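You operate a simulated robot arm through the tools that you are given. There is no shell and no other tool. Be economical: measure what you need, move in short steps, check, and stop when the job is done.

The job below is to be done with a simulated robot arm. You get a single attempt, and the scene is never put back.

TASK
Change over to the empty seat: fit the strainer that the mesh card names, then clear the clogged one out.
Fine: latch it and open its valve before you shut the clogged one's; that goes in the short black tray.

The check looks at the end state, three seconds after you hand in, the way a careful person would. Anything else that was tipped, shoved, dropped, spilled or broken makes it a failure.

THE ROBOT
A 6-joint arm with a two-finger parallel gripper, fixed in place. Base frame: the origin is at the foot of the arm, x ahead of it, y to its left, z up; the work surface is at about z = 0. Readings come in mm, rad, newtons and seconds.
With the tool pointing down near the work surface it reaches from about 160 to 420 mm from the base axis. Its first joint turns from -1.152 to 1.152 rad. Payload 1.57 kg.
The tool frame sits at the grasp point between the pads (the TCP): z along the fingers, y along the line on which they close. The tips reach 30 mm beyond it. Largest opening 80 mm; finger width 17, thickness 12; the body of the gripper, 40 by 82 mm, starts 80 mm behind the TCP.
Orientation is told as [roll, pitch, yaw] about the base's x, y, z axes, in that order, counted from this pose: with the fingers straight down and closing along the base's y, the tool's x points along the base's -x, its y along +y and its z along -z.

THE INTERFACE
- The arm moves only by the tool arm_command. Its argument "series" is one flat list of numbers, 7 for each row, row after row: the turn, a rotation vector about the tool's x, y, z in units of 5 degrees (1.0 is 5 degrees), then the shift along the tool's x, y, z in units of 40 mm (1.0 is 40 mm), then the finger opening in mm, from 0 to 80. In form: [ax, ay, az, dx, dy, dz, jaw, ax, ay, az, dx, dy, dz, jaw, ...]. A call has 1 to 8 rows; each row shifts and turns the commanded pose from where the row before left it, along the tool's axes as they then stand. A call with a number of a shift or a turn outside -1 to 1 is refused whole. Each row takes 0.2 s and may step no farther than 50 mm and 0.15 rad from the row before; otherwise, or with a gripper value out of range, the whole call is refused. A pose out of reach is approached as far as the arm can. The call stops where the force on the tool passes 90 N (or 10 N more than at its start, if that is more) or the arm is blocked; 0.2 s more then pass. Each finger travels about 153 mm/s and halts on what it meets, pressing with about 24 N; the grip force reading is that of the motor and also rises with nothing between the fingers. The clock runs only during rows and for 0.2 s after the last one: add rows that do not move to give the fingers time. The reply holds the time, the measured pose of the TCP, the force on the tool along the base axes, the opening and the grip force, in the units named above and with some noise, with the torque about the TCP (base axes, N m) and any sound that the robot's microphone picked up, and new pictures: "views" is both (left out), scene, wrist or none.
- Cameras (640 x 400 px; columns grow to the right, rows downward): "scene" is fixed at [66, -342.6, 424.7]; the picture's right is [0.65, -0.76, 0.00], its down [-0.43, -0.37, -0.82] and it looks along [0.62, 0.54, -0.57] (base axes); focal length 247 px, centre (320, 200). "wrist" rides on the gripper at [72, -7, -122] in the tool frame; the picture's right is [0.09, 1.00, 0.00], its down [-0.84, 0.08, -0.54] and it looks along [-0.54, 0.05, 0.84] (tool axes); focal length 238 px, centre (320, 200). There is no depth. A picture from a camera that has moved, and an enlarged one, comes with that camera's place and axes in the base frame and with its lens.
- zoom(camera, box): a new picture of the part [left, top, right, bottom] of that camera's present view, enlarged. The clock stands still meanwhile.
- close_job(): hands the job in; it is judged then, once.

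Work in short steps. Places have to be worked out from the pictures, the camera data and where the tool is seen: move nearer, look again, correct. Check each grasp and each placing, and mend what went wrong. You have 120 turns and 200 pictures in all, those below and enlarged ones among them. Open the gripper and draw the arm clear of the work before you hand the job in, unless the task says otherwise; then end with one line.

The tools are called after "Call:" as name(argument=value, ...) on one line, values as JSON. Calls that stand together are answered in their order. arm_command: Moves the arm, as the interface text tells. Its arguments: {"type":"object","properties":{"series":{"type":"array","items":{"type":"number"}},"views":{"type":"string","enum":["both","scene","wrist","none"]}},"required":["series"]} The other tools are called the same way: zoom (camera, box) takes an enlarged picture of a part of a camera's view; close_job () hands the job in.

At the start:

```text
clock: 0.0
tcp_pos: [224.5, 48.2, 293.9]
orientation: [-0.002, -0.003, 0.001]
force: [-0.3, -0.4, 0.2]
moment: [0.01, 0.01, 0.01]
gripper_width: 80.1
grasp_force: 0.0
```

scene: 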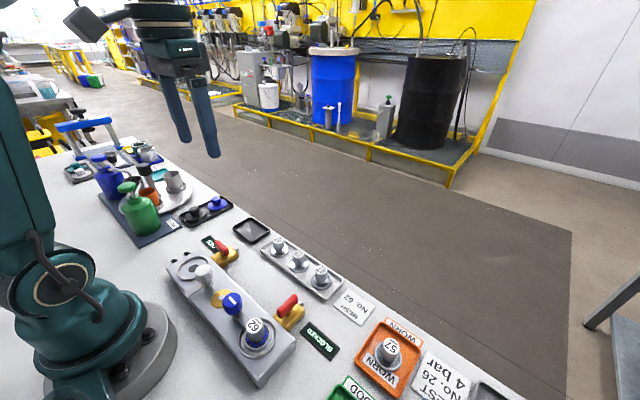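
wrist: 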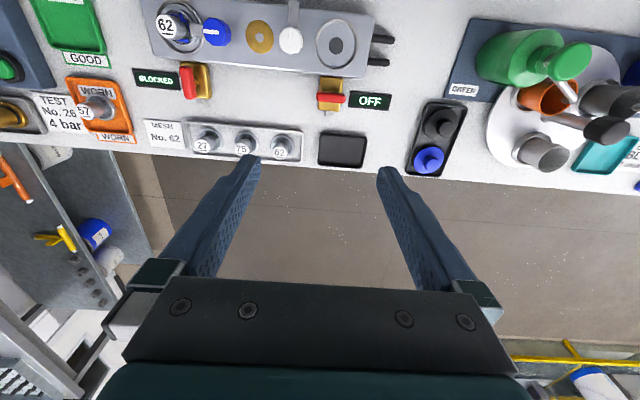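

I start by enlarging the working region in both cameras to read the card, labels and valves.

Call:
zoom(camera="scene", box=[150, 180, 390, 400])

Call:
zoom(camera="wrist", box=[120, 0, 410, 180])

```text
1.82 times, centred on (270, 290) of scene
camera zoom: at [66.0, -342.6, 424.7], right [0.65, -0.76, 0.0], down [-0.43, -0.37, -0.82], along [0.62, 0.54, -0.57], focal length 448 px, centre (411, 36)
```

zoom: 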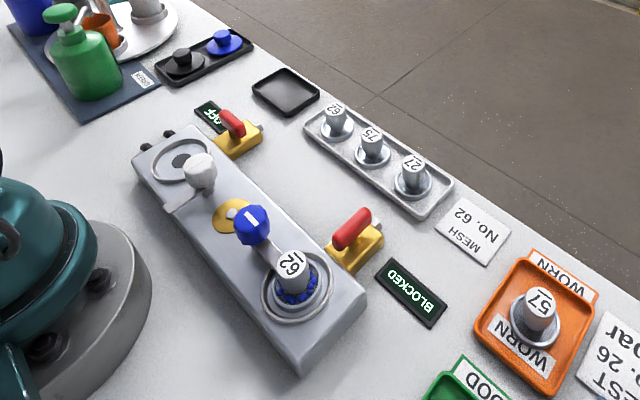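

```text
2.21 times, centred on (265, 90) of wrist
camera zoom: at [151.3, 42.2, 417.2], right [-0.09, 1.0, 0.0], down [0.84, 0.08, 0.54], along [0.54, 0.05, -0.84], focal length 526 px, centre (441, 443)
```

zoom: 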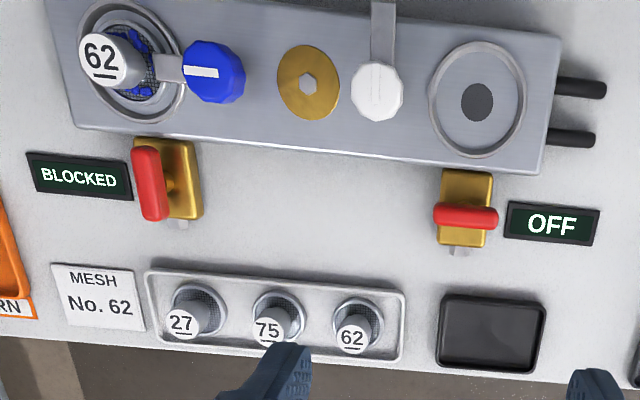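

The card says No. 62, so the rightmost strainer in the rack (about x 303, y -12) is the one to fit. I move above the rack for a closer look.

Call:
arm_command(series=[0, 0, 0, -0.35, -0.38, 0.7, 80, 0, 0, 0, -0.35, -0.38, 0.7, 80, 0, 0, 0, -0.35, -0.38, 0.7, 80, 0, 0, 0, -0.35, -0.38, 0.7, 80])

```text
clock: 1.0
tcp_pos: [281.4, -13.6, 180.1]
orientation: [-0.002, 0.0, 0.001]
force: [0.0, -0.1, -0.7]
moment: [0.03, 0.02, 0.01]
gripper_width: 79.9
grasp_force: 0.0
camera wrist: at [208.2, -20.2, 302.5], right [-0.09, 1.0, 0.0], down [0.84, 0.08, 0.54], along [0.54, 0.05, -0.84], focal length 238 px, centre (320, 200)
```

scene: 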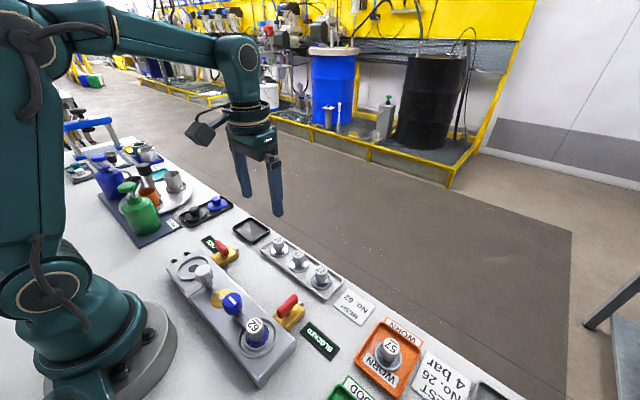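
wrist: 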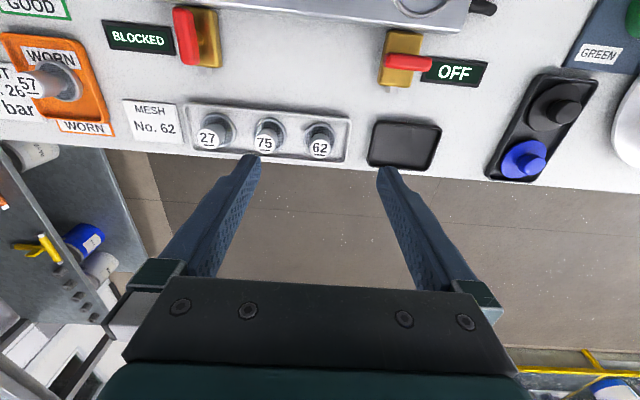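

Strainers are roughly 60 mm apart, so I can close along y without rotating. I enlarge to measure their shape.

Call:
zoom(camera="wrist", box=[180, 80, 360, 190])

Call:
zoom(camera="scene", box=[225, 215, 355, 305])

Call:
zoom(camera="scene", box=[150, 225, 350, 375])

```text
3.56 times, centred on (270, 135) of wrist
camera zoom: at [208.2, -20.2, 302.5], right [-0.09, 1.0, 0.0], down [0.84, 0.08, 0.54], along [0.54, 0.05, -0.84], focal length 848 px, centre (498, 431)
```

zoom: 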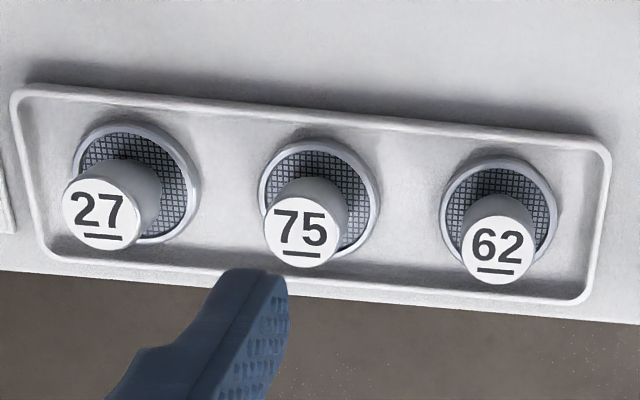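

```text
4.44 times, centred on (290, 260) of scene
camera zoom: at [66.0, -342.6, 424.7], right [0.65, -0.76, 0.0], down [-0.43, -0.37, -0.82], along [0.62, 0.54, -0.57], focal length 1096 px, centre (453, -67)
```

zoom: 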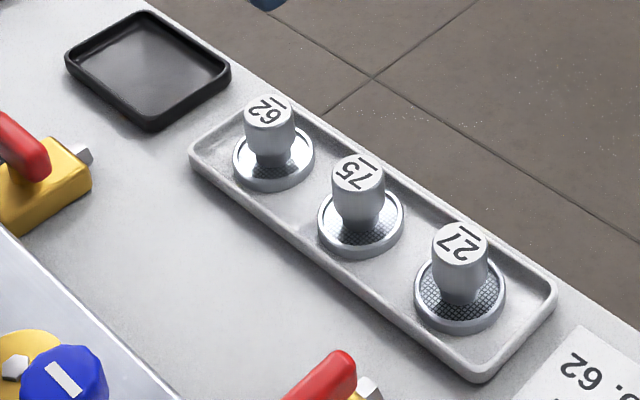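

```text
2.67 times, centred on (250, 300) of scene
camera zoom: at [66.0, -342.6, 424.7], right [0.65, -0.76, 0.0], down [-0.43, -0.37, -0.82], along [0.62, 0.54, -0.57], focal length 658 px, centre (507, -67)
```

zoom: 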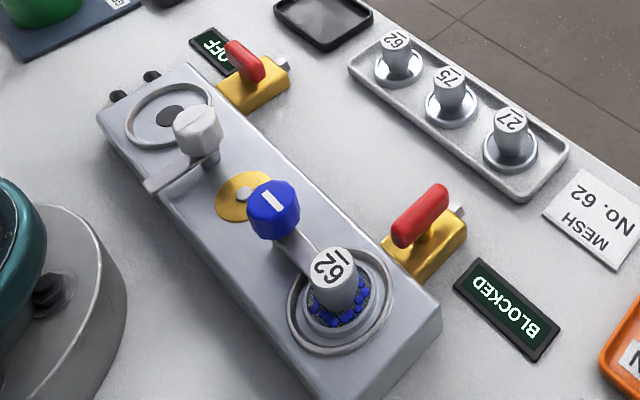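

Strainer 62 sits around (304, -12), flange top z about 12, knob top z about 43. I move directly above at z 100 with a narrower opening and check alignment.

Call:
arm_command(series=[0, 0, 0, -0.19, 0.013, 0.667, 50, 0, 0, 0, -0.19, 0.013, 0.667, 50, 0, 0, 0, -0.19, 0.013, 0.667, 50])

Call:
zoom(camera="wrist", box=[220, 70, 420, 195])

Call:
zoom(camera="scene", box=[225, 180, 355, 305])

```text
clock: 1.8
tcp_pos: [303.6, -11.5, 101.9]
orientation: [-0.002, -0.002, 0.0]
force: [0.5, 0.1, -0.9]
moment: [0.03, 0.01, 0.02]
gripper_width: 50.0
grasp_force: 0.0
camera wrist: at [229.4, -16.5, 223.8], right [-0.09, 1.0, 0.0], down [0.84, 0.08, 0.54], along [0.54, 0.05, -0.84], focal length 238 px, centre (320, 200)
```

scene: 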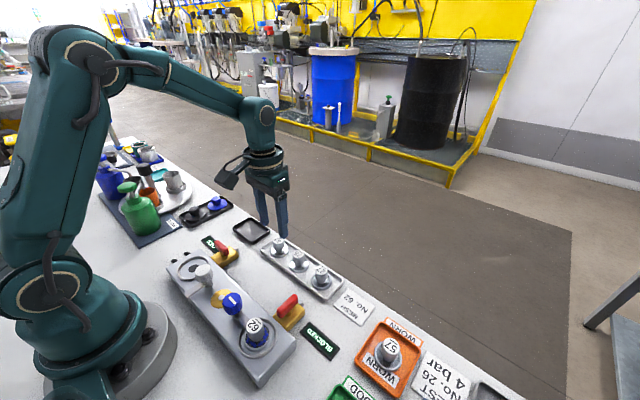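
wrist: 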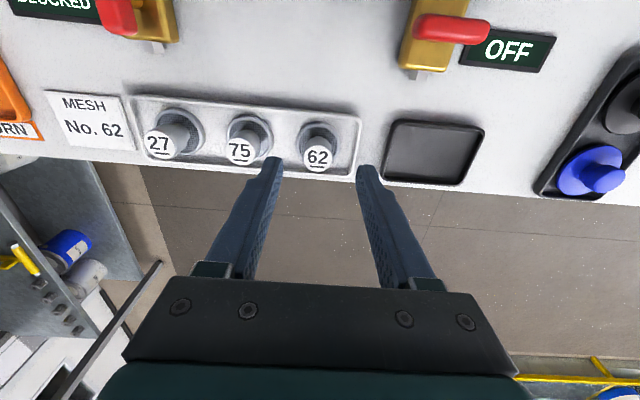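

```text
3.20 times, centred on (320, 132) of wrist
camera zoom: at [229.4, -16.5, 223.8], right [-0.09, 1.0, 0.0], down [0.84, 0.08, 0.54], along [0.54, 0.05, -0.84], focal length 763 px, centre (320, 416)
```

zoom: 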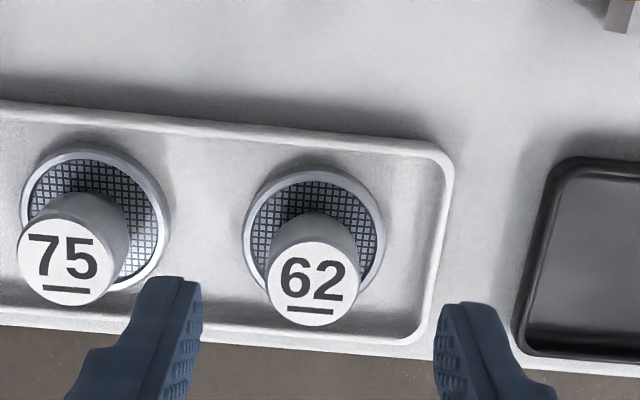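

```text
3.20 times, centred on (290, 242) of scene
camera zoom: at [66.0, -342.6, 424.7], right [0.65, -0.76, 0.0], down [-0.43, -0.37, -0.82], along [0.62, 0.54, -0.57], focal length 789 px, centre (416, 64)
```

zoom: 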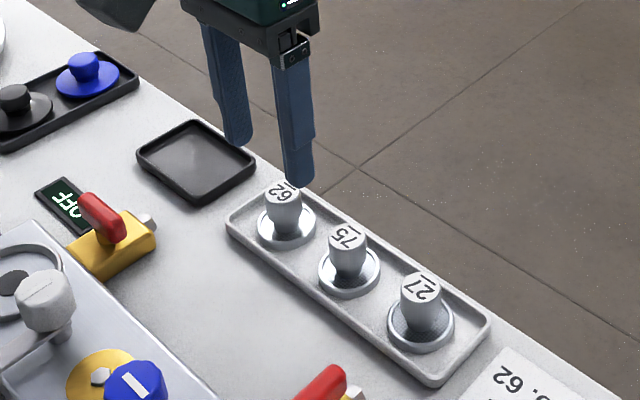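

Alignment is good (strainer at about 303.5, -11.5). I lower to z 50 and close, letting the fingers settle.

Call:
arm_command(series=[0, 0, 0, 0, 0, 0.43, 50, 0, 0, 0, 0, 0, 0.43, 50, 0, 0, 0, 0, 0, 0.43, 50, 0, 0, 0, 0, 0, 0, 50, 0, 0, 0, 0, 0, 0, 15, 0, 0, 0, 0, 0, 0, 15, 0, 0, 0, 0, 0, 0, 15])

```text
clock: 3.4
tcp_pos: [302.3, -12.8, 49.0]
orientation: [0.0, -0.001, 0.0]
force: [-0.8, -1.3, -0.2]
moment: [-0.01, 0.05, 0.03]
gripper_width: 23.6
grasp_force: 24.0
camera wrist: at [229.8, -17.6, 172.6], right [-0.09, 1.0, 0.0], down [0.84, 0.08, 0.54], along [0.54, 0.05, -0.84], focal length 238 px, centre (320, 200)
```

scene: 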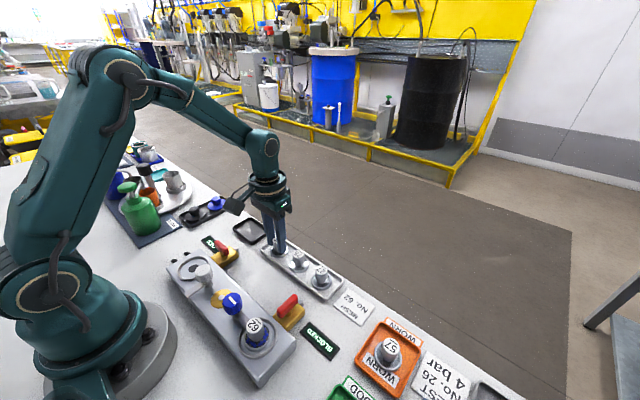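
wrist: 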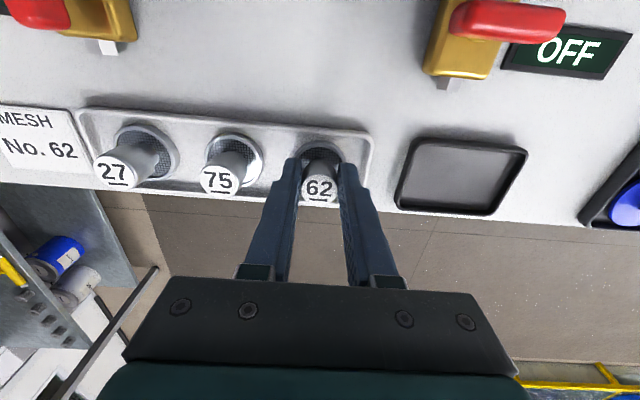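

Gripped at 23.6 mm. Lift straight up.

Call:
arm_command(series=[0, 0, 0, 0, 0, -0.4, 15, 0, 0, 0, 0, 0, -0.8, 15, 0, 0, 0, 0, 0, -0.8, 15, 0, 0, 0, 0, 0, -0.8, 15])

Call:
zoom(camera="wrist", box=[220, 70, 420, 195])

```text
clock: 4.4
tcp_pos: [302.7, -12.2, 162.7]
orientation: [-0.001, 0.001, -0.001]
force: [0.0, -0.4, -0.3]
moment: [0.01, 0.0, 0.06]
gripper_width: 23.6
grasp_force: 24.0
camera wrist: at [228.9, -17.9, 285.9], right [-0.09, 1.0, 0.0], down [0.84, 0.08, 0.54], along [0.54, 0.05, -0.84], focal length 238 px, centre (320, 200)
```

scene: 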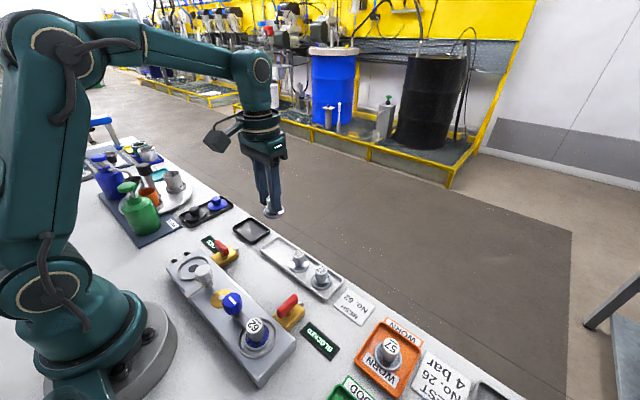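
wrist: 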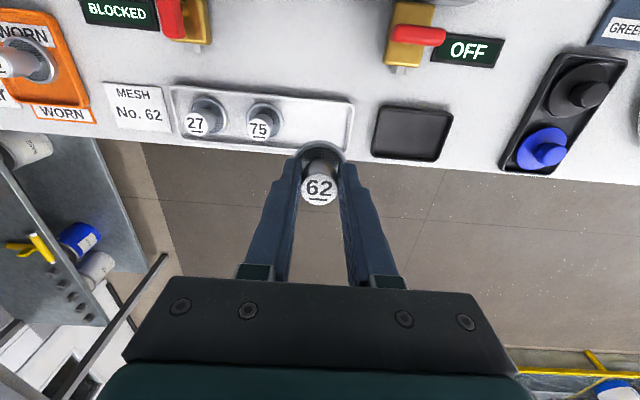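

```text
3.20 times, centred on (320, 132) of wrist
camera zoom: at [228.9, -17.9, 285.9], right [-0.09, 1.0, 0.0], down [0.84, 0.08, 0.54], along [0.54, 0.05, -0.84], focal length 763 px, centre (320, 416)
```

zoom: 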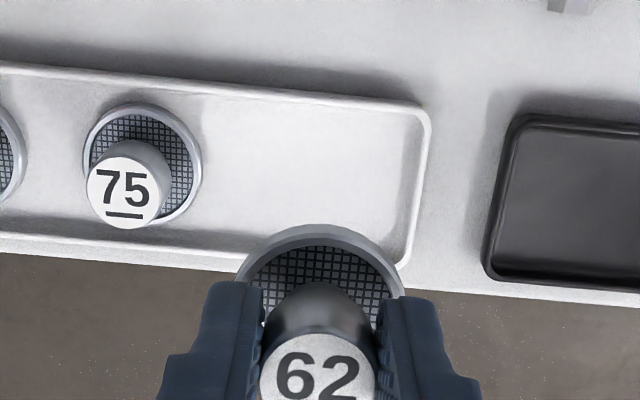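

Held upright; flange bottom is about 46 mm below the TCP. I carry it across at height to near the empty seat.

Call:
arm_command(series=[0, 0, 0, 0.6, 0.38, 0, 15, 0, 0, 0, 0.7, 0.38, 0, 15, 0, 0, 0, 0.7, 0.38, 0, 15, 0, 0, 0, 0.6, 0.38, 0, 15, 0, 0, 0, 0.4, 0.38, 0, 15])

Call:
zoom(camera="wrist", box=[160, 0, 480, 200])

Call:
zoom(camera="scene", box=[140, 180, 300, 320])

```text
clock: 5.6
tcp_pos: [182.4, 64.6, 164.8]
orientation: [-0.002, -0.002, 0.001]
force: [0.1, -1.1, -1.1]
moment: [0.03, 0.01, 0.0]
gripper_width: 23.7
grasp_force: 23.7
camera wrist: at [109.4, 58.6, 286.6], right [-0.09, 1.0, 0.0], down [0.84, 0.08, 0.54], along [0.54, 0.05, -0.84], focal length 238 px, centre (320, 200)
```

scene: 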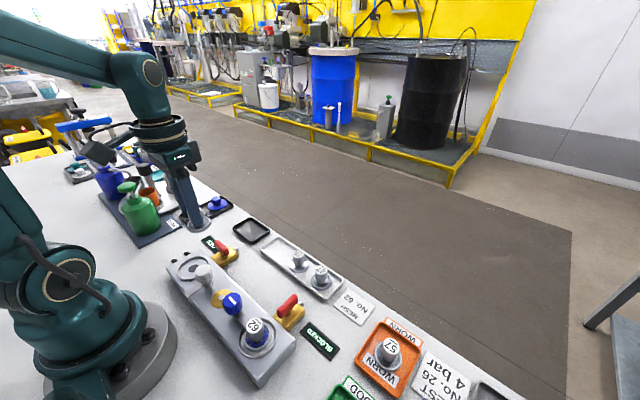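
wrist: 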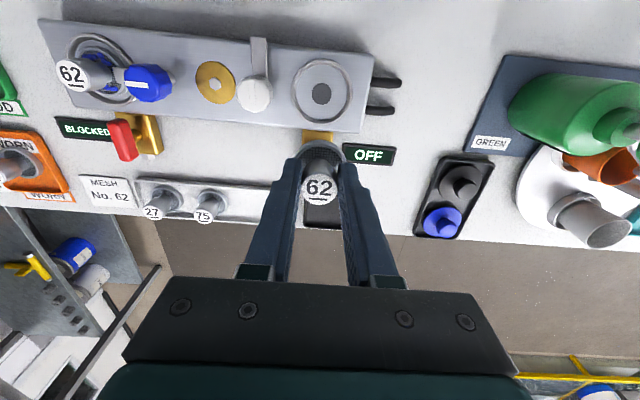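

```text
2.00 times, centred on (320, 100) of wrist
camera zoom: at [109.4, 58.6, 286.6], right [-0.09, 1.0, 0.0], down [0.84, 0.08, 0.54], along [0.54, 0.05, -0.84], focal length 477 px, centre (320, 400)
```

zoom: 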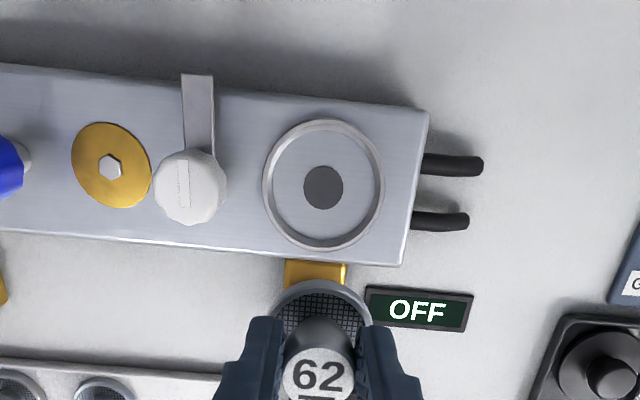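

```text
2.86 times, centred on (220, 250) of scene
camera zoom: at [66.0, -342.6, 424.7], right [0.65, -0.76, 0.0], down [-0.43, -0.37, -0.82], along [0.62, 0.54, -0.57], focal length 705 px, centre (606, 57)
```

zoom: 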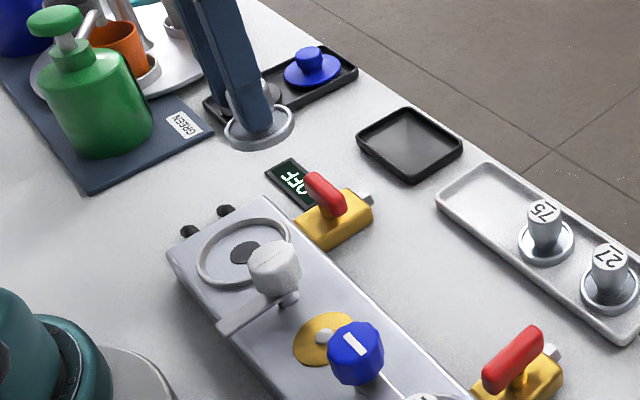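

Seat centre works out to about (148, 63.5), z about 32; white latch knob at (147.5, 7.5), top z about 73. I move over the seat and down to z 105 to check.

Call:
arm_command(series=[0, 0, 0, 0.43, -0.015, 0, 15, 0, 0, 0, 0.43, -0.015, 0, 15, 0, 0, 0, 0, 0, 0.5, 15, 0, 0, 0, 0, 0, 0.5, 15, 0, 0, 0, 0, 0, 0.5, 15, 0, 0, 0, 0, 0, 0, 15])

Call:
zoom(camera="wrist", box=[220, 60, 420, 185])

Call:
zoom(camera="scene", box=[140, 200, 260, 305])

```text
clock: 7.0
tcp_pos: [148.1, 62.8, 102.1]
orientation: [-0.003, -0.001, 0.0]
force: [-0.4, -0.1, -1.0]
moment: [0.0, -0.01, -0.02]
gripper_width: 23.6
grasp_force: 23.8
camera wrist: at [74.8, 57.1, 225.0], right [-0.09, 1.0, 0.0], down [0.84, 0.08, 0.54], along [0.54, 0.05, -0.84], focal length 238 px, centre (320, 200)
```

scene: 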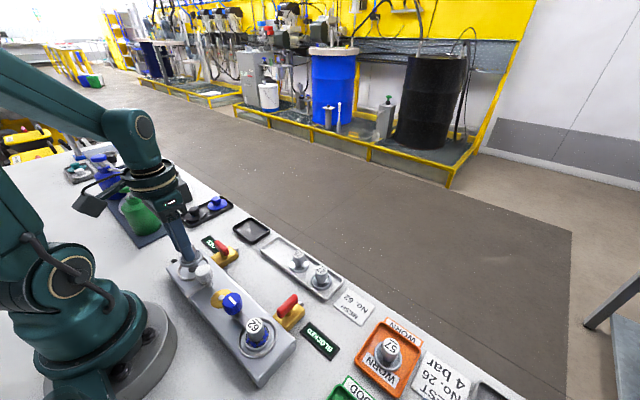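
wrist: 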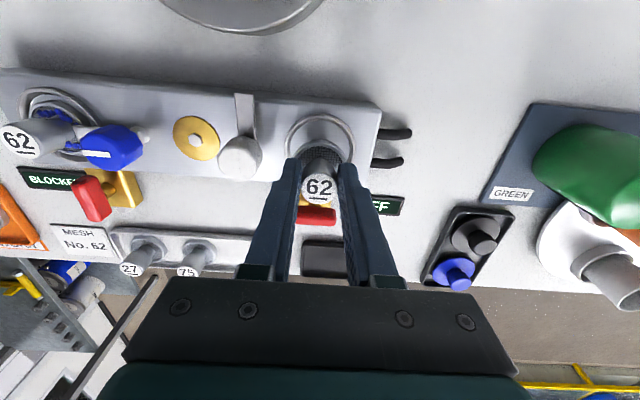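

```text
3.20 times, centred on (320, 122) of wrist
camera zoom: at [74.8, 57.1, 225.0], right [-0.09, 1.0, 0.0], down [0.84, 0.08, 0.54], along [0.54, 0.05, -0.84], focal length 763 px, centre (320, 448)
```

zoom: 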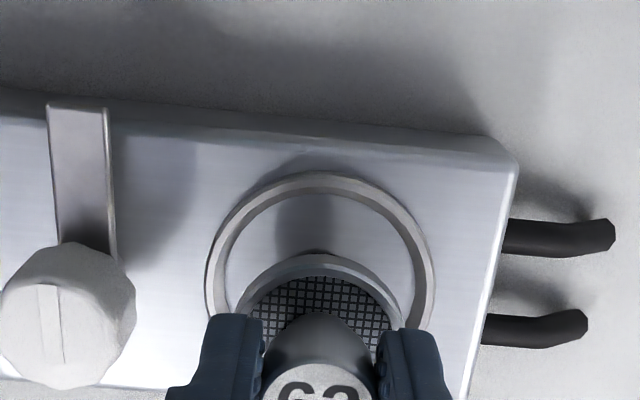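

```text
3.81 times, centred on (200, 252) of scene
camera zoom: at [66.0, -342.6, 424.7], right [0.65, -0.76, 0.0], down [-0.43, -0.37, -0.82], along [0.62, 0.54, -0.57], focal length 940 px, centre (777, 0)
```

zoom: 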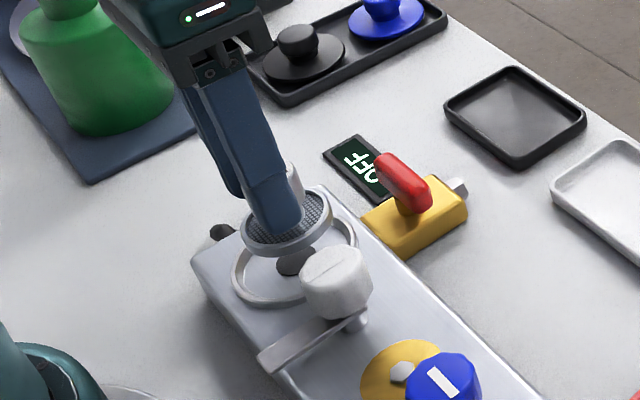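

Strainer and ring line up to within a millimetre or so. I descend close to contact, with a 1 mm correction in x.

Call:
arm_command(series=[0, 0, 0, 0.025, 0.01, 0.15, 15, 0, 0, 0, 0, 0, 0.15, 15, 0, 0, 0, 0, 0, 0.1, 15, 0, 0, 0, 0, 0, 0.05, 15], views="none")

Call:
zoom(camera="scene", box=[140, 200, 260, 305])

```text
clock: 8.0
tcp_pos: [147.8, 62.6, 84.1]
orientation: [0.0, -0.003, 0.0]
force: [-0.2, -0.1, -1.8]
moment: [0.01, -0.01, -0.02]
gripper_width: 23.5
grasp_force: 24.6
```

```text
3.81 times, centred on (200, 252) of scene
camera zoom: at [66.0, -342.6, 424.7], right [0.65, -0.76, 0.0], down [-0.43, -0.37, -0.82], along [0.62, 0.54, -0.57], focal length 940 px, centre (777, 0)
```

zoom: 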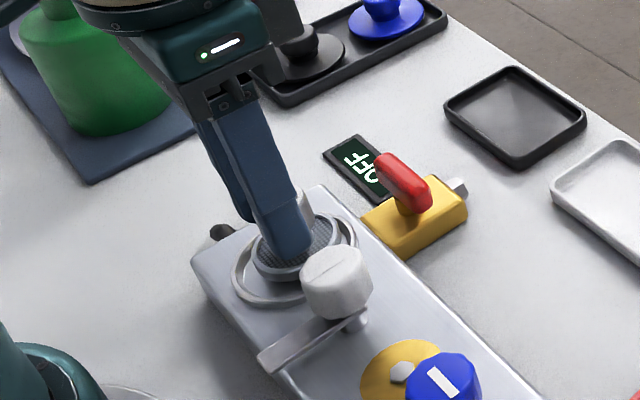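

Still some clearance above the seat. Descend in small steps until contact.

Call:
arm_command(series=[0, 0, 0, 0, 0, 0.04, 15, 0, 0, 0, 0, 0, 0.04, 15, 0, 0, 0, 0, 0, 0.04, 15, 0, 0, 0, 0, 0, 0.03, 15], views="none")

Call:
zoom(camera="scene", box=[140, 200, 260, 305])

```text
clock: 9.0
tcp_pos: [149.1, 63.0, 77.6]
orientation: [0.0, -0.001, 0.0]
force: [0.8, -0.2, -1.3]
moment: [0.0, 0.0, -0.02]
gripper_width: 23.7
grasp_force: 23.8
```

```text
3.81 times, centred on (200, 252) of scene
camera zoom: at [66.0, -342.6, 424.7], right [0.65, -0.76, 0.0], down [-0.43, -0.37, -0.82], along [0.62, 0.54, -0.57], focal length 940 px, centre (777, 0)
```

zoom: 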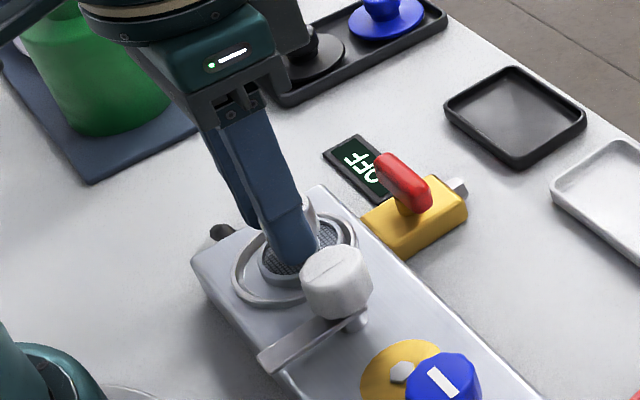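

No contact yet. I continue down gently.

Call:
arm_command(series=[0, 0, 0, 0, 0, 0.04, 15, 0, 0, 0, 0, 0, 0.03, 15, 0, 0, 0, 0, 0, 0.03, 15], views="none")

Call:
zoom(camera="scene", box=[140, 200, 260, 305])

```text
clock: 9.8
tcp_pos: [148.1, 63.5, 74.3]
orientation: [0.001, -0.003, -0.001]
force: [1.6, -2.7, 8.2]
moment: [-0.11, -0.16, 0.02]
gripper_width: 23.6
grasp_force: 23.6
```

```text
3.81 times, centred on (200, 252) of scene
camera zoom: at [66.0, -342.6, 424.7], right [0.65, -0.76, 0.0], down [-0.43, -0.37, -0.82], along [0.62, 0.54, -0.57], focal length 940 px, centre (777, 0)
```

zoom: 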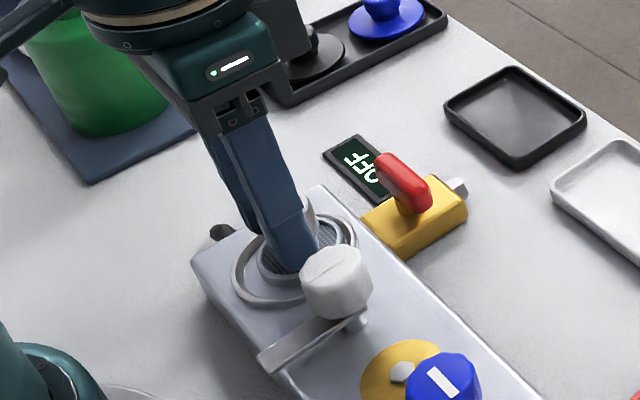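

Contact (8 N) at z about 74. I open to release, let it settle, then rise and inspect.

Call:
arm_command(series=[0, 0, 0, 0, 0, 0, 40, 0, 0, 0, 0, 0, 0, 40, 0, 0, 0, 0, 0, -0.5, 40, 0, 0, 0, 0, 0, -0.9, 40, 0, 0, 0, -0.4, 0, -0.8, 40])

Call:
zoom(camera="scene", box=[140, 200, 260, 305])

Call:
zoom(camera="wrist", box=[220, 30, 420, 155])

```text
clock: 11.0
tcp_pos: [162.2, 64.4, 162.0]
orientation: [-0.002, -0.002, 0.001]
force: [0.2, 0.6, -0.4]
moment: [0.04, 0.03, -0.01]
gripper_width: 40.1
grasp_force: 0.0
camera wrist: at [89.9, 57.9, 285.0], right [-0.09, 1.0, 0.0], down [0.84, 0.08, 0.54], along [0.54, 0.05, -0.84], focal length 238 px, centre (320, 200)
```

scene: 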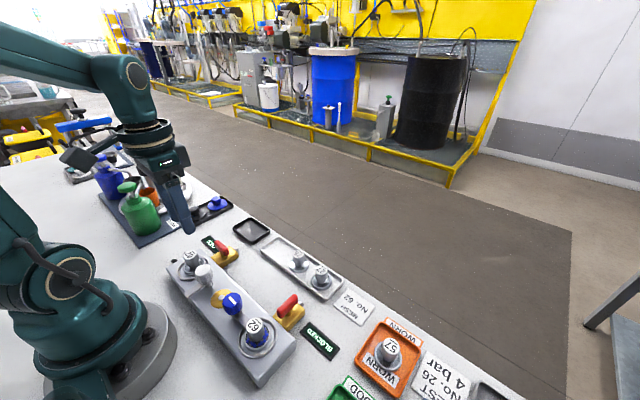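
wrist: 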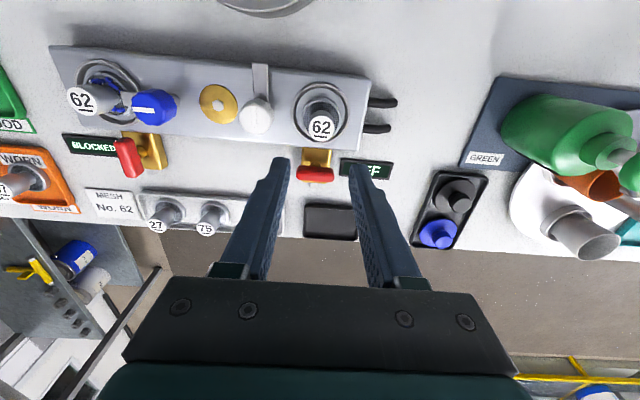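

```text
3.81 times, centred on (200, 252) of scene
camera zoom: at [66.0, -342.6, 424.7], right [0.65, -0.76, 0.0], down [-0.43, -0.37, -0.82], along [0.62, 0.54, -0.57], focal length 940 px, centre (777, 0)
```

zoom: 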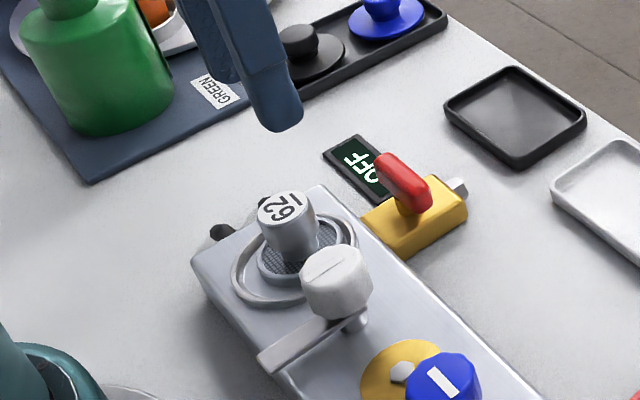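

```text
3.20 times, centred on (320, 92) of wrist
camera zoom: at [89.9, 57.9, 285.0], right [-0.09, 1.0, 0.0], down [0.84, 0.08, 0.54], along [0.54, 0.05, -0.84], focal length 763 px, centre (320, 544)
```

zoom: 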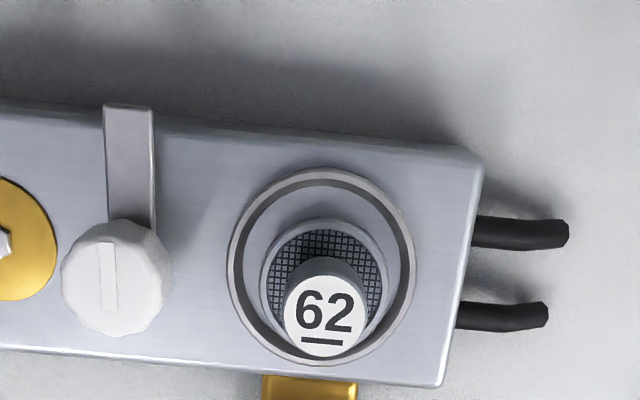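

It stands in the seat. To judge centring I compare it closely with how the clogged one sits in its ring.

Call:
zoom(camera="scene", box=[170, 240, 220, 285])

Call:
zoom(camera="scene", box=[230, 310, 280, 355])

Call:
zoom(camera="wrist", box=[280, 75, 360, 155])

Call:
zoom(camera="wrist", box=[60, 50, 150, 130])

```text
8.89 times, centred on (195, 262) of scene
camera zoom: at [66.0, -342.6, 424.7], right [0.65, -0.76, 0.0], down [-0.43, -0.37, -0.82], along [0.62, 0.54, -0.57], focal length 2192 px, centre (1431, -356)
```

zoom: 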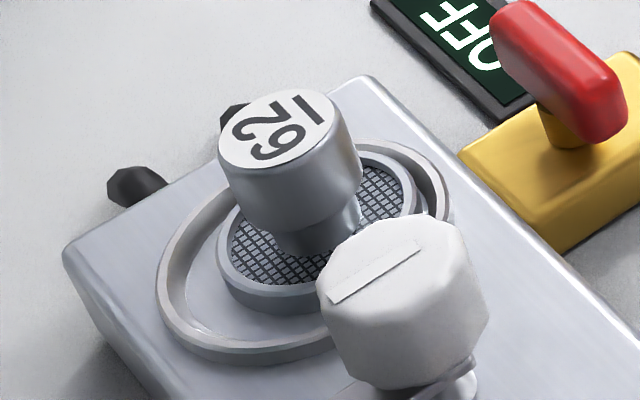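

```text
8.89 times, centred on (255, 332) of scene
camera zoom: at [66.0, -342.6, 424.7], right [0.65, -0.76, 0.0], down [-0.43, -0.37, -0.82], along [0.62, 0.54, -0.57], focal length 2192 px, centre (898, -978)
```

zoom: 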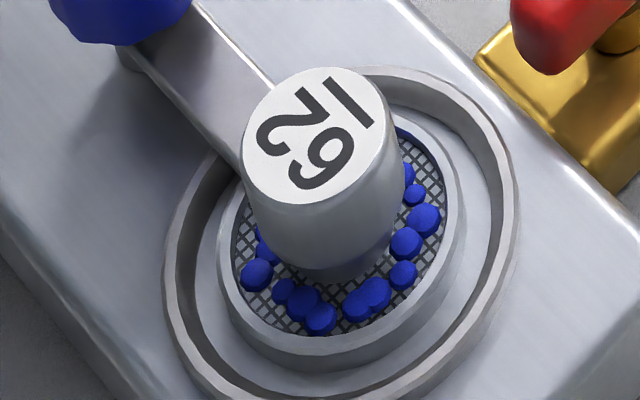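

```text
5.00 times, centred on (320, 115) of wrist
camera zoom: at [89.9, 57.9, 285.0], right [-0.09, 1.0, 0.0], down [0.84, 0.08, 0.54], along [0.54, 0.05, -0.84], focal length 1192 px, centre (320, 625)
```

zoom: 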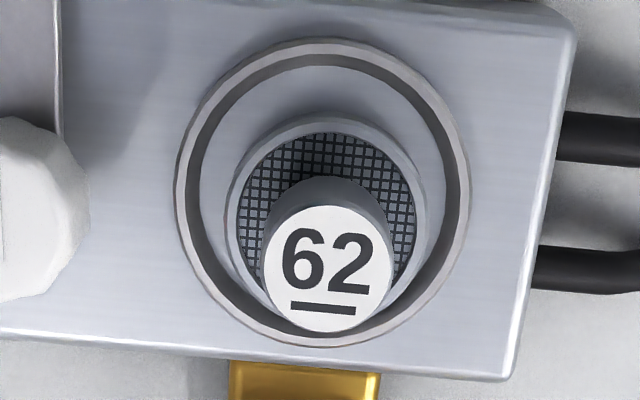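

```text
5.00 times, centred on (105, 90) of wrist
camera zoom: at [89.9, 57.9, 285.0], right [-0.09, 1.0, 0.0], down [0.84, 0.08, 0.54], along [0.54, 0.05, -0.84], focal length 1192 px, centre (1395, 750)
```

zoom: 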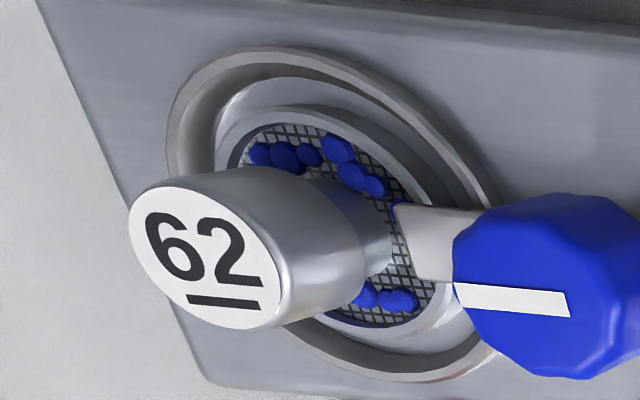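

The clogged one sits concentric with its ring, while mine looks about 4 mm too far in +x and 1 mm in +y. I regrip, lift slightly, shift it and set it down again.

Call:
arm_command(series=[0, 0, 0, 0.35, -0.02, 0.4, 40, 0, 0, 0, 0, 0, 0.6, 40, 0, 0, 0, 0, 0, 0.6, 40, 0, 0, 0, 0, 0, 0.54, 40, 0, 0, 0, 0, 0, 0, 15, 0, 0, 0, 0, 0, 0, 15], views="none")

```text
clock: 12.4
tcp_pos: [149.6, 62.1, 76.1]
orientation: [-0.001, -0.002, 0.0]
force: [-0.1, 0.5, -1.5]
moment: [0.03, 0.01, 0.0]
gripper_width: 23.7
grasp_force: 23.9
```

Gripped. Lift 3 mm, shift -4/-1 mm, and look before lowering.

Call:
arm_command(series=[0, 0, 0, 0, 0, -0.08, 15, 0, 0, 0, 0.1, -0.02, 0, 15, 0, 0, 0, 0, 0, 0.06, 15, 0, 0, 0, 0, 0, 0.03, 15, 0, 0, 0, 0, 0, 0.02, 15, 0, 0, 0, 0, 0, 0.02, 15, 0, 0, 0, 0, 0, 0, 15], views="none")

Call:
zoom(camera="scene", box=[170, 240, 220, 285])

```text
clock: 14.0
tcp_pos: [145.6, 62.6, 74.9]
orientation: [0.0, -0.002, 0.0]
force: [-0.7, 0.1, 1.0]
moment: [0.02, -0.04, 0.01]
gripper_width: 23.7
grasp_force: 24.2
```

```text
8.89 times, centred on (195, 262) of scene
camera zoom: at [66.0, -342.6, 424.7], right [0.65, -0.76, 0.0], down [-0.43, -0.37, -0.82], along [0.62, 0.54, -0.57], focal length 2192 px, centre (1431, -356)
```

zoom: 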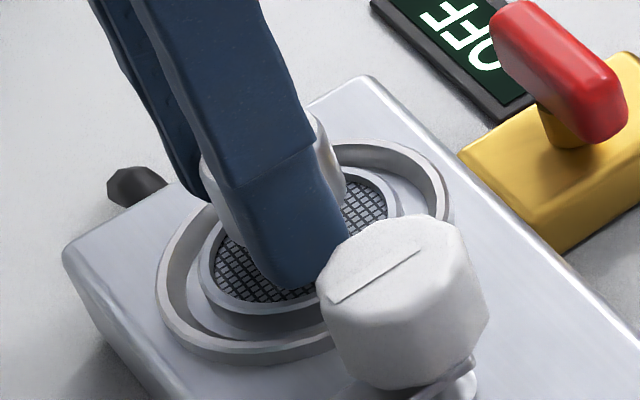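

It now looks concentric. Release, rise, and check from above.

Call:
arm_command(series=[0, 0, 0, 0, 0, 0.015, 15, 0, 0, 0, 0, 0, 0, 40, 0, 0, 0, 0, 0, 0, 40, 0, 0, 0, 0, 0, -0.5, 40, 0, 0, 0, 0, 0, -0.9, 40, 0, 0, 0, -0.4, 0, -0.8, 40], views="none")

Call:
zoom(camera="wrist", box=[220, 30, 380, 150])

Call:
zoom(camera="scene", box=[170, 240, 220, 285])

```text
clock: 15.4
tcp_pos: [162.5, 64.4, 162.4]
orientation: [0.001, -0.003, 0.001]
force: [-0.1, -0.6, -0.6]
moment: [0.02, -0.01, 0.05]
gripper_width: 39.9
grasp_force: 0.1
```

```text
3.33 times, centred on (300, 90) of wrist
camera zoom: at [90.1, 58.4, 285.0], right [-0.09, 1.0, 0.0], down [0.84, 0.08, 0.54], along [0.54, 0.05, -0.84], focal length 794 px, centre (387, 567)
```

zoom: 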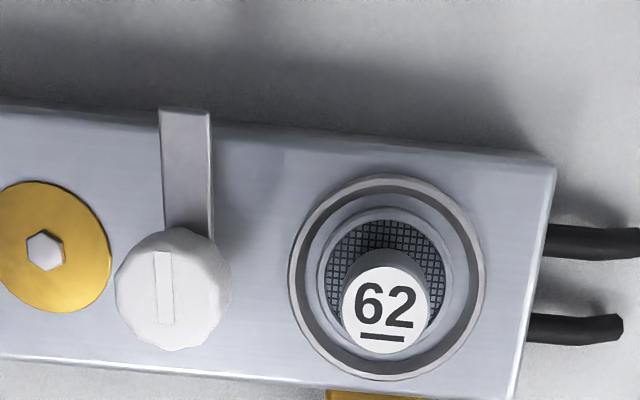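

```text
8.89 times, centred on (195, 262) of scene
camera zoom: at [66.0, -342.6, 424.7], right [0.65, -0.76, 0.0], down [-0.43, -0.37, -0.82], along [0.62, 0.54, -0.57], focal length 2192 px, centre (1431, -356)
```

zoom: 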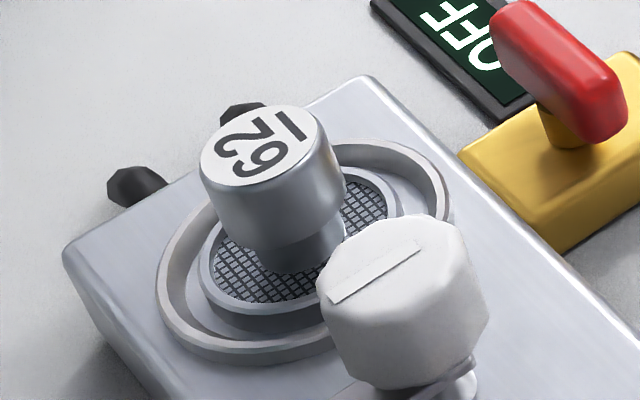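

Now concentric. Next, the white latch knob at about (146, 7.3), top z about 73. I move above it with jaw 50 and check.

Call:
arm_command(series=[0, 0, 0, 0.2, -0.71, 0, 50, 0, 0, 0, 0.21, -0.71, 0, 50, 0, 0, 0, 0, 0, 0.5, 50, 0, 0, 0, 0, 0, 0.6, 50, 0, 0, 0, 0, 0, 0, 50])

Call:
zoom(camera="wrist", box=[240, 90, 400, 190])

Call:
zoom(camera="scene", box=[150, 220, 250, 310])

```text
clock: 16.6
tcp_pos: [147.5, 5.6, 116.3]
orientation: [-0.002, 0.0, 0.0]
force: [-0.3, 0.3, 0.1]
moment: [0.02, 0.02, 0.0]
gripper_width: 50.2
grasp_force: 0.1
camera wrist: at [74.0, 0.6, 240.0], right [-0.09, 1.0, 0.0], down [0.84, 0.08, 0.54], along [0.54, 0.05, -0.84], focal length 238 px, centre (320, 200)
```

scene: 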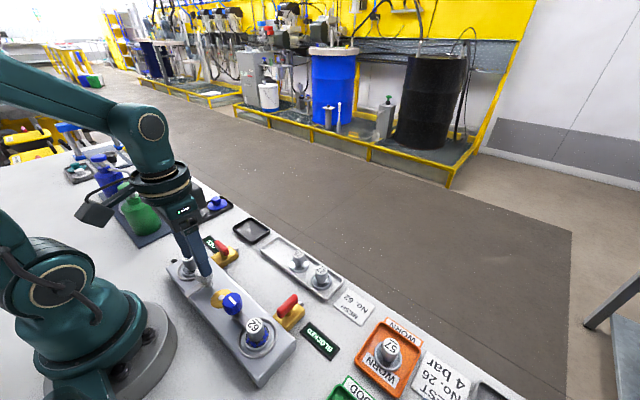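
wrist: 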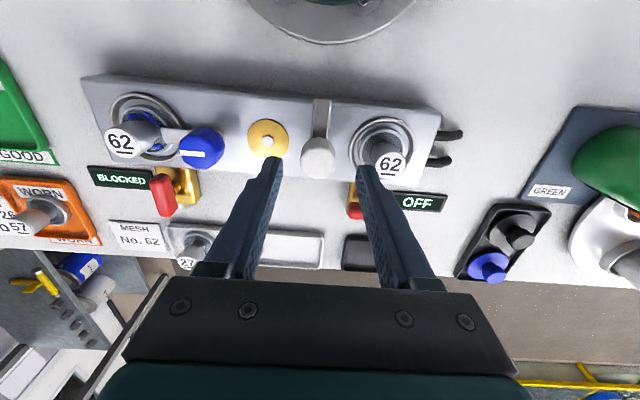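

```text
4.00 times, centred on (320, 140) of wrist
camera zoom: at [74.0, 0.6, 240.0], right [-0.09, 1.0, 0.0], down [0.84, 0.08, 0.54], along [0.54, 0.05, -0.84], focal length 953 px, centre (320, 440)
```

zoom: 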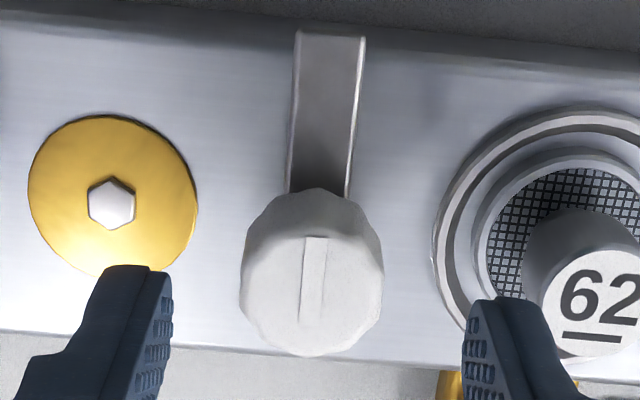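

```text
4.44 times, centred on (200, 265) of scene
camera zoom: at [66.0, -342.6, 424.7], right [0.65, -0.76, 0.0], down [-0.43, -0.37, -0.82], along [0.62, 0.54, -0.57], focal length 1096 px, centre (853, -89)
```

zoom: 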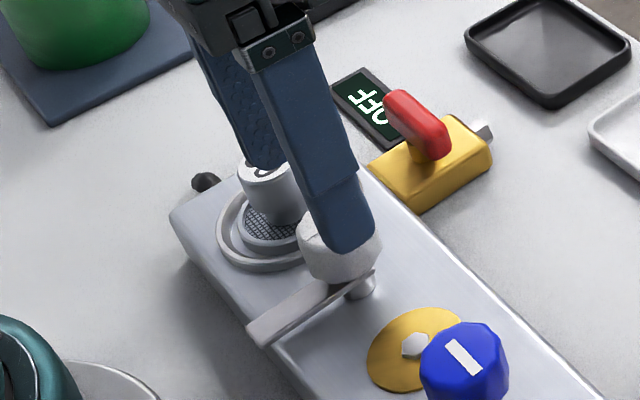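

Aligned to about 1 mm. I lower to z 86 with jaw 42 and close on the knob.

Call:
arm_command(series=[0, 0, 0, 0, -0.015, 0.25, 42, 0, 0, 0, 0, 0, 0.25, 42, 0, 0, 0, 0, 0, 0.25, 42, 0, 0, 0, 0, 0, 0, 20, 0, 0, 0, 0, 0, 0, 20, 0, 0, 0, 0, 0, 0, 20], views="none")

Call:
zoom(camera="scene", box=[150, 220, 250, 310])

Call:
zoom(camera="wrist", box=[240, 90, 400, 190])

```text
clock: 18.0
tcp_pos: [145.4, 4.8, 87.8]
orientation: [-0.002, -0.003, 0.0]
force: [1.3, -11.8, 6.0]
moment: [-0.01, -0.01, -0.06]
gripper_width: 27.4
grasp_force: 38.3
```

```text
4.44 times, centred on (200, 265) of scene
camera zoom: at [66.0, -342.6, 424.7], right [0.65, -0.76, 0.0], down [-0.43, -0.37, -0.82], along [0.62, 0.54, -0.57], focal length 1096 px, centre (853, -89)
```

zoom: 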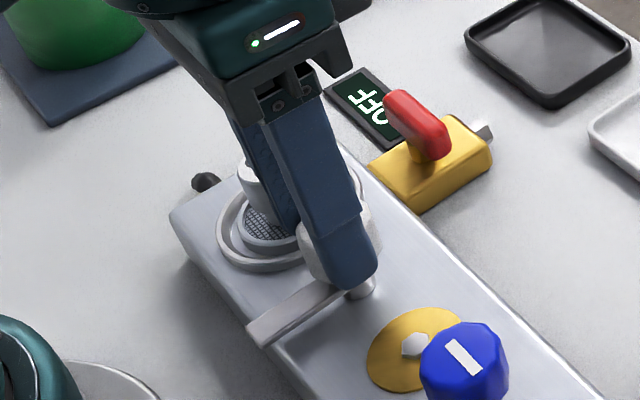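

```text
4.00 times, centred on (320, 140) of wrist
camera zoom: at [73.0, -0.7, 211.2], right [-0.09, 1.0, 0.0], down [0.84, 0.08, 0.54], along [0.54, 0.05, -0.84], focal length 953 px, centre (320, 440)
```

zoom: 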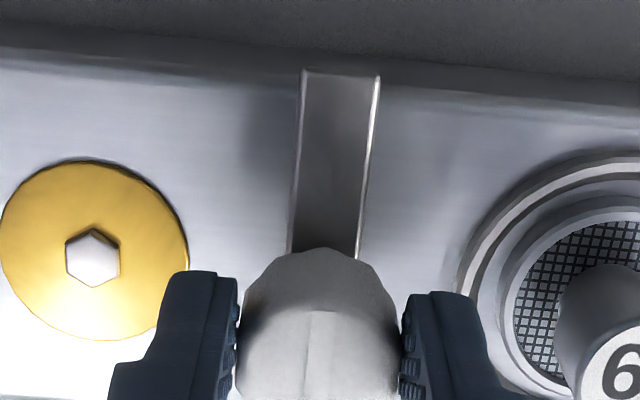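

Gripped on the knob (27.4 mm) with a small side force; I nudge -0.6 mm y to relieve it and start turning clockwise (seen from above) by 15 degrees.

Call:
arm_command(series=[0, 0, 0, 0, -0.015, 0, 20, 0, 0, 1, 0, 0, 0, 20, 0, 0, 1, 0, 0, 0, 20, 0, 0, 1, 0, 0, 0, 20, 0, 0, 0, 0, 0, 0, 20], views="wrist")

Call:
zoom(camera="scene", box=[150, 220, 250, 310])

```text
clock: 19.2
tcp_pos: [146.6, 5.1, 88.1]
orientation: [0.007, -0.004, -0.267]
force: [4.9, 40.3, -22.0]
moment: [0.37, -0.3, 0.2]
gripper_width: 27.8
grasp_force: 38.2
camera wrist: at [73.4, 18.6, 211.1], right [0.17, 0.98, 0.01], down [0.83, -0.15, 0.55], along [0.54, -0.09, -0.84], focal length 238 px, centre (320, 200)
```

wrist: 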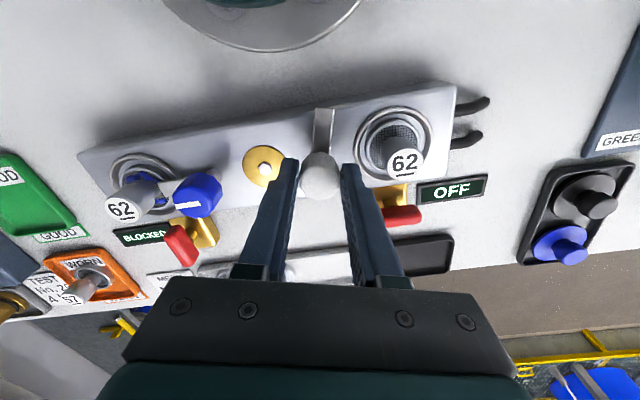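

```text
4.44 times, centred on (200, 265) of scene
camera zoom: at [66.1, -342.6, 424.6], right [0.65, -0.76, 0.0], down [-0.43, -0.37, -0.82], along [0.62, 0.54, -0.57], focal length 1096 px, centre (853, -89)
```

zoom: 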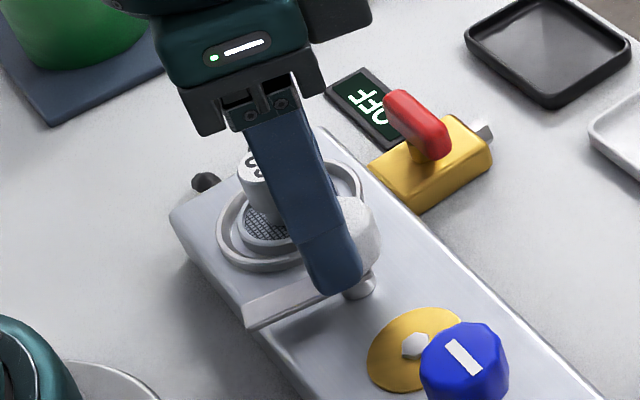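

The latch is turning. My nudge overshot (40 N in y), so I take 0.5 mm back and check the forces.

Call:
arm_command(series=[0, 0, 0, 0, 0.012, 0, 20, 0, 0, 0, 0, 0, 0, 20], views="none")

```text
clock: 19.8
tcp_pos: [145.3, 7.1, 89.0]
orientation: [0.007, -0.004, -0.267]
force: [7.2, 36.6, -14.5]
moment: [0.59, 0.14, 0.12]
gripper_width: 27.8
grasp_force: 38.2
```

Still 37 N toward +y; move another 0.8 mm that way.

Call:
arm_command(series=[0, 0, 0, 0, 0.02, 0, 20, 0, 0, 0, 0, 0, 0, 20], views="none")

```text
clock: 20.4
tcp_pos: [145.7, 5.3, 88.6]
orientation: [0.001, -0.003, -0.261]
force: [-0.9, 25.4, 2.8]
moment: [0.31, -0.77, 0.09]
gripper_width: 27.8
grasp_force: 38.2
```

Call:
arm_command(series=[0, 0, 0, 0, 0.04, 0, 20, 0, 0, 0, 0, 0, 0, 20], views="none")

```text
clock: 21.0
tcp_pos: [144.8, 6.5, 88.5]
orientation: [-0.005, 0.001, -0.26]
force: [-4.6, 1.1, 16.7]
moment: [0.21, -0.5, 0.01]
gripper_width: 27.4
grasp_force: 37.8
```

Side force is relieved. Continue turning 25 degrees.

Call:
arm_command(series=[0, 0, 1, 0, 0, 0, 20, 0, 0, 1, 0, 0, 0, 20, 0, 0, 1, 0, 0, 0, 20, 0, 0, 1, 0, 0, 0, 20, 0, 0, 1, 0, 0, 0, 20], views="none")

Call:
zoom(camera="scene", box=[150, 220, 250, 310])

```text
clock: 22.2
tcp_pos: [147.3, 7.5, 88.1]
orientation: [0.006, -0.004, -0.701]
force: [8.6, 18.4, 10.5]
moment: [0.52, 0.48, 0.07]
gripper_width: 27.6
grasp_force: 38.1
```

```text
4.44 times, centred on (200, 265) of scene
camera zoom: at [66.1, -342.6, 424.7], right [0.65, -0.76, 0.0], down [-0.43, -0.37, -0.82], along [0.62, 0.54, -0.57], focal length 1096 px, centre (853, -89)
```

zoom: 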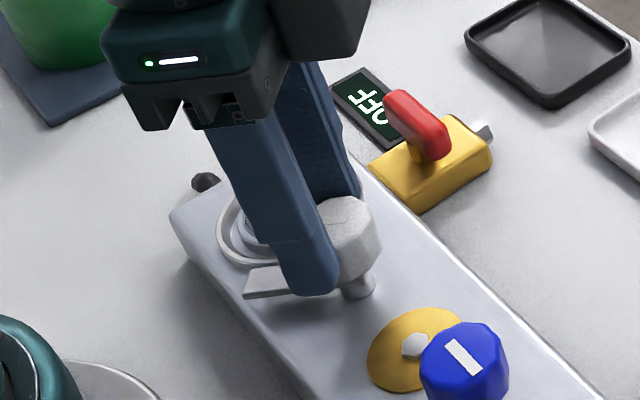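

Turned 40 degrees, latch following. Continue with a small correction.

Call:
arm_command(series=[0, 0, 0, 0.007, 0.024, 0, 20, 0, 0, 1, 0, 0, 0, 20, 0, 0, 1, 0, 0, 0, 20, 0, 0, 1, 0, 0, 0, 20, 0, 0, 1, 0, 0, 0, 20, 0, 0, 1, 0, 0, 0, 20, 0, 0, 0, 0, 0, 0, 20], views="none")

Call:
zoom(camera="scene", box=[150, 220, 250, 310])

```text
clock: 23.8
tcp_pos: [147.1, 8.5, 88.7]
orientation: [0.009, -0.002, -1.136]
force: [18.7, 18.4, -25.8]
moment: [0.5, 0.05, 0.09]
gripper_width: 27.7
grasp_force: 38.3
```

```text
4.44 times, centred on (200, 265) of scene
camera zoom: at [66.1, -342.6, 424.6], right [0.65, -0.76, 0.0], down [-0.43, -0.37, -0.82], along [0.62, 0.54, -0.57], focal length 1096 px, centre (853, -89)
```

zoom: 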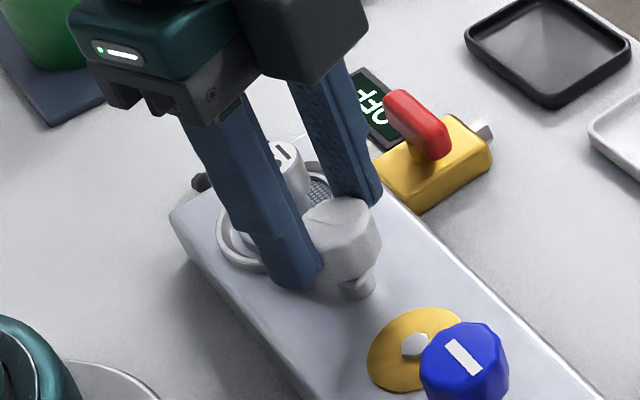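

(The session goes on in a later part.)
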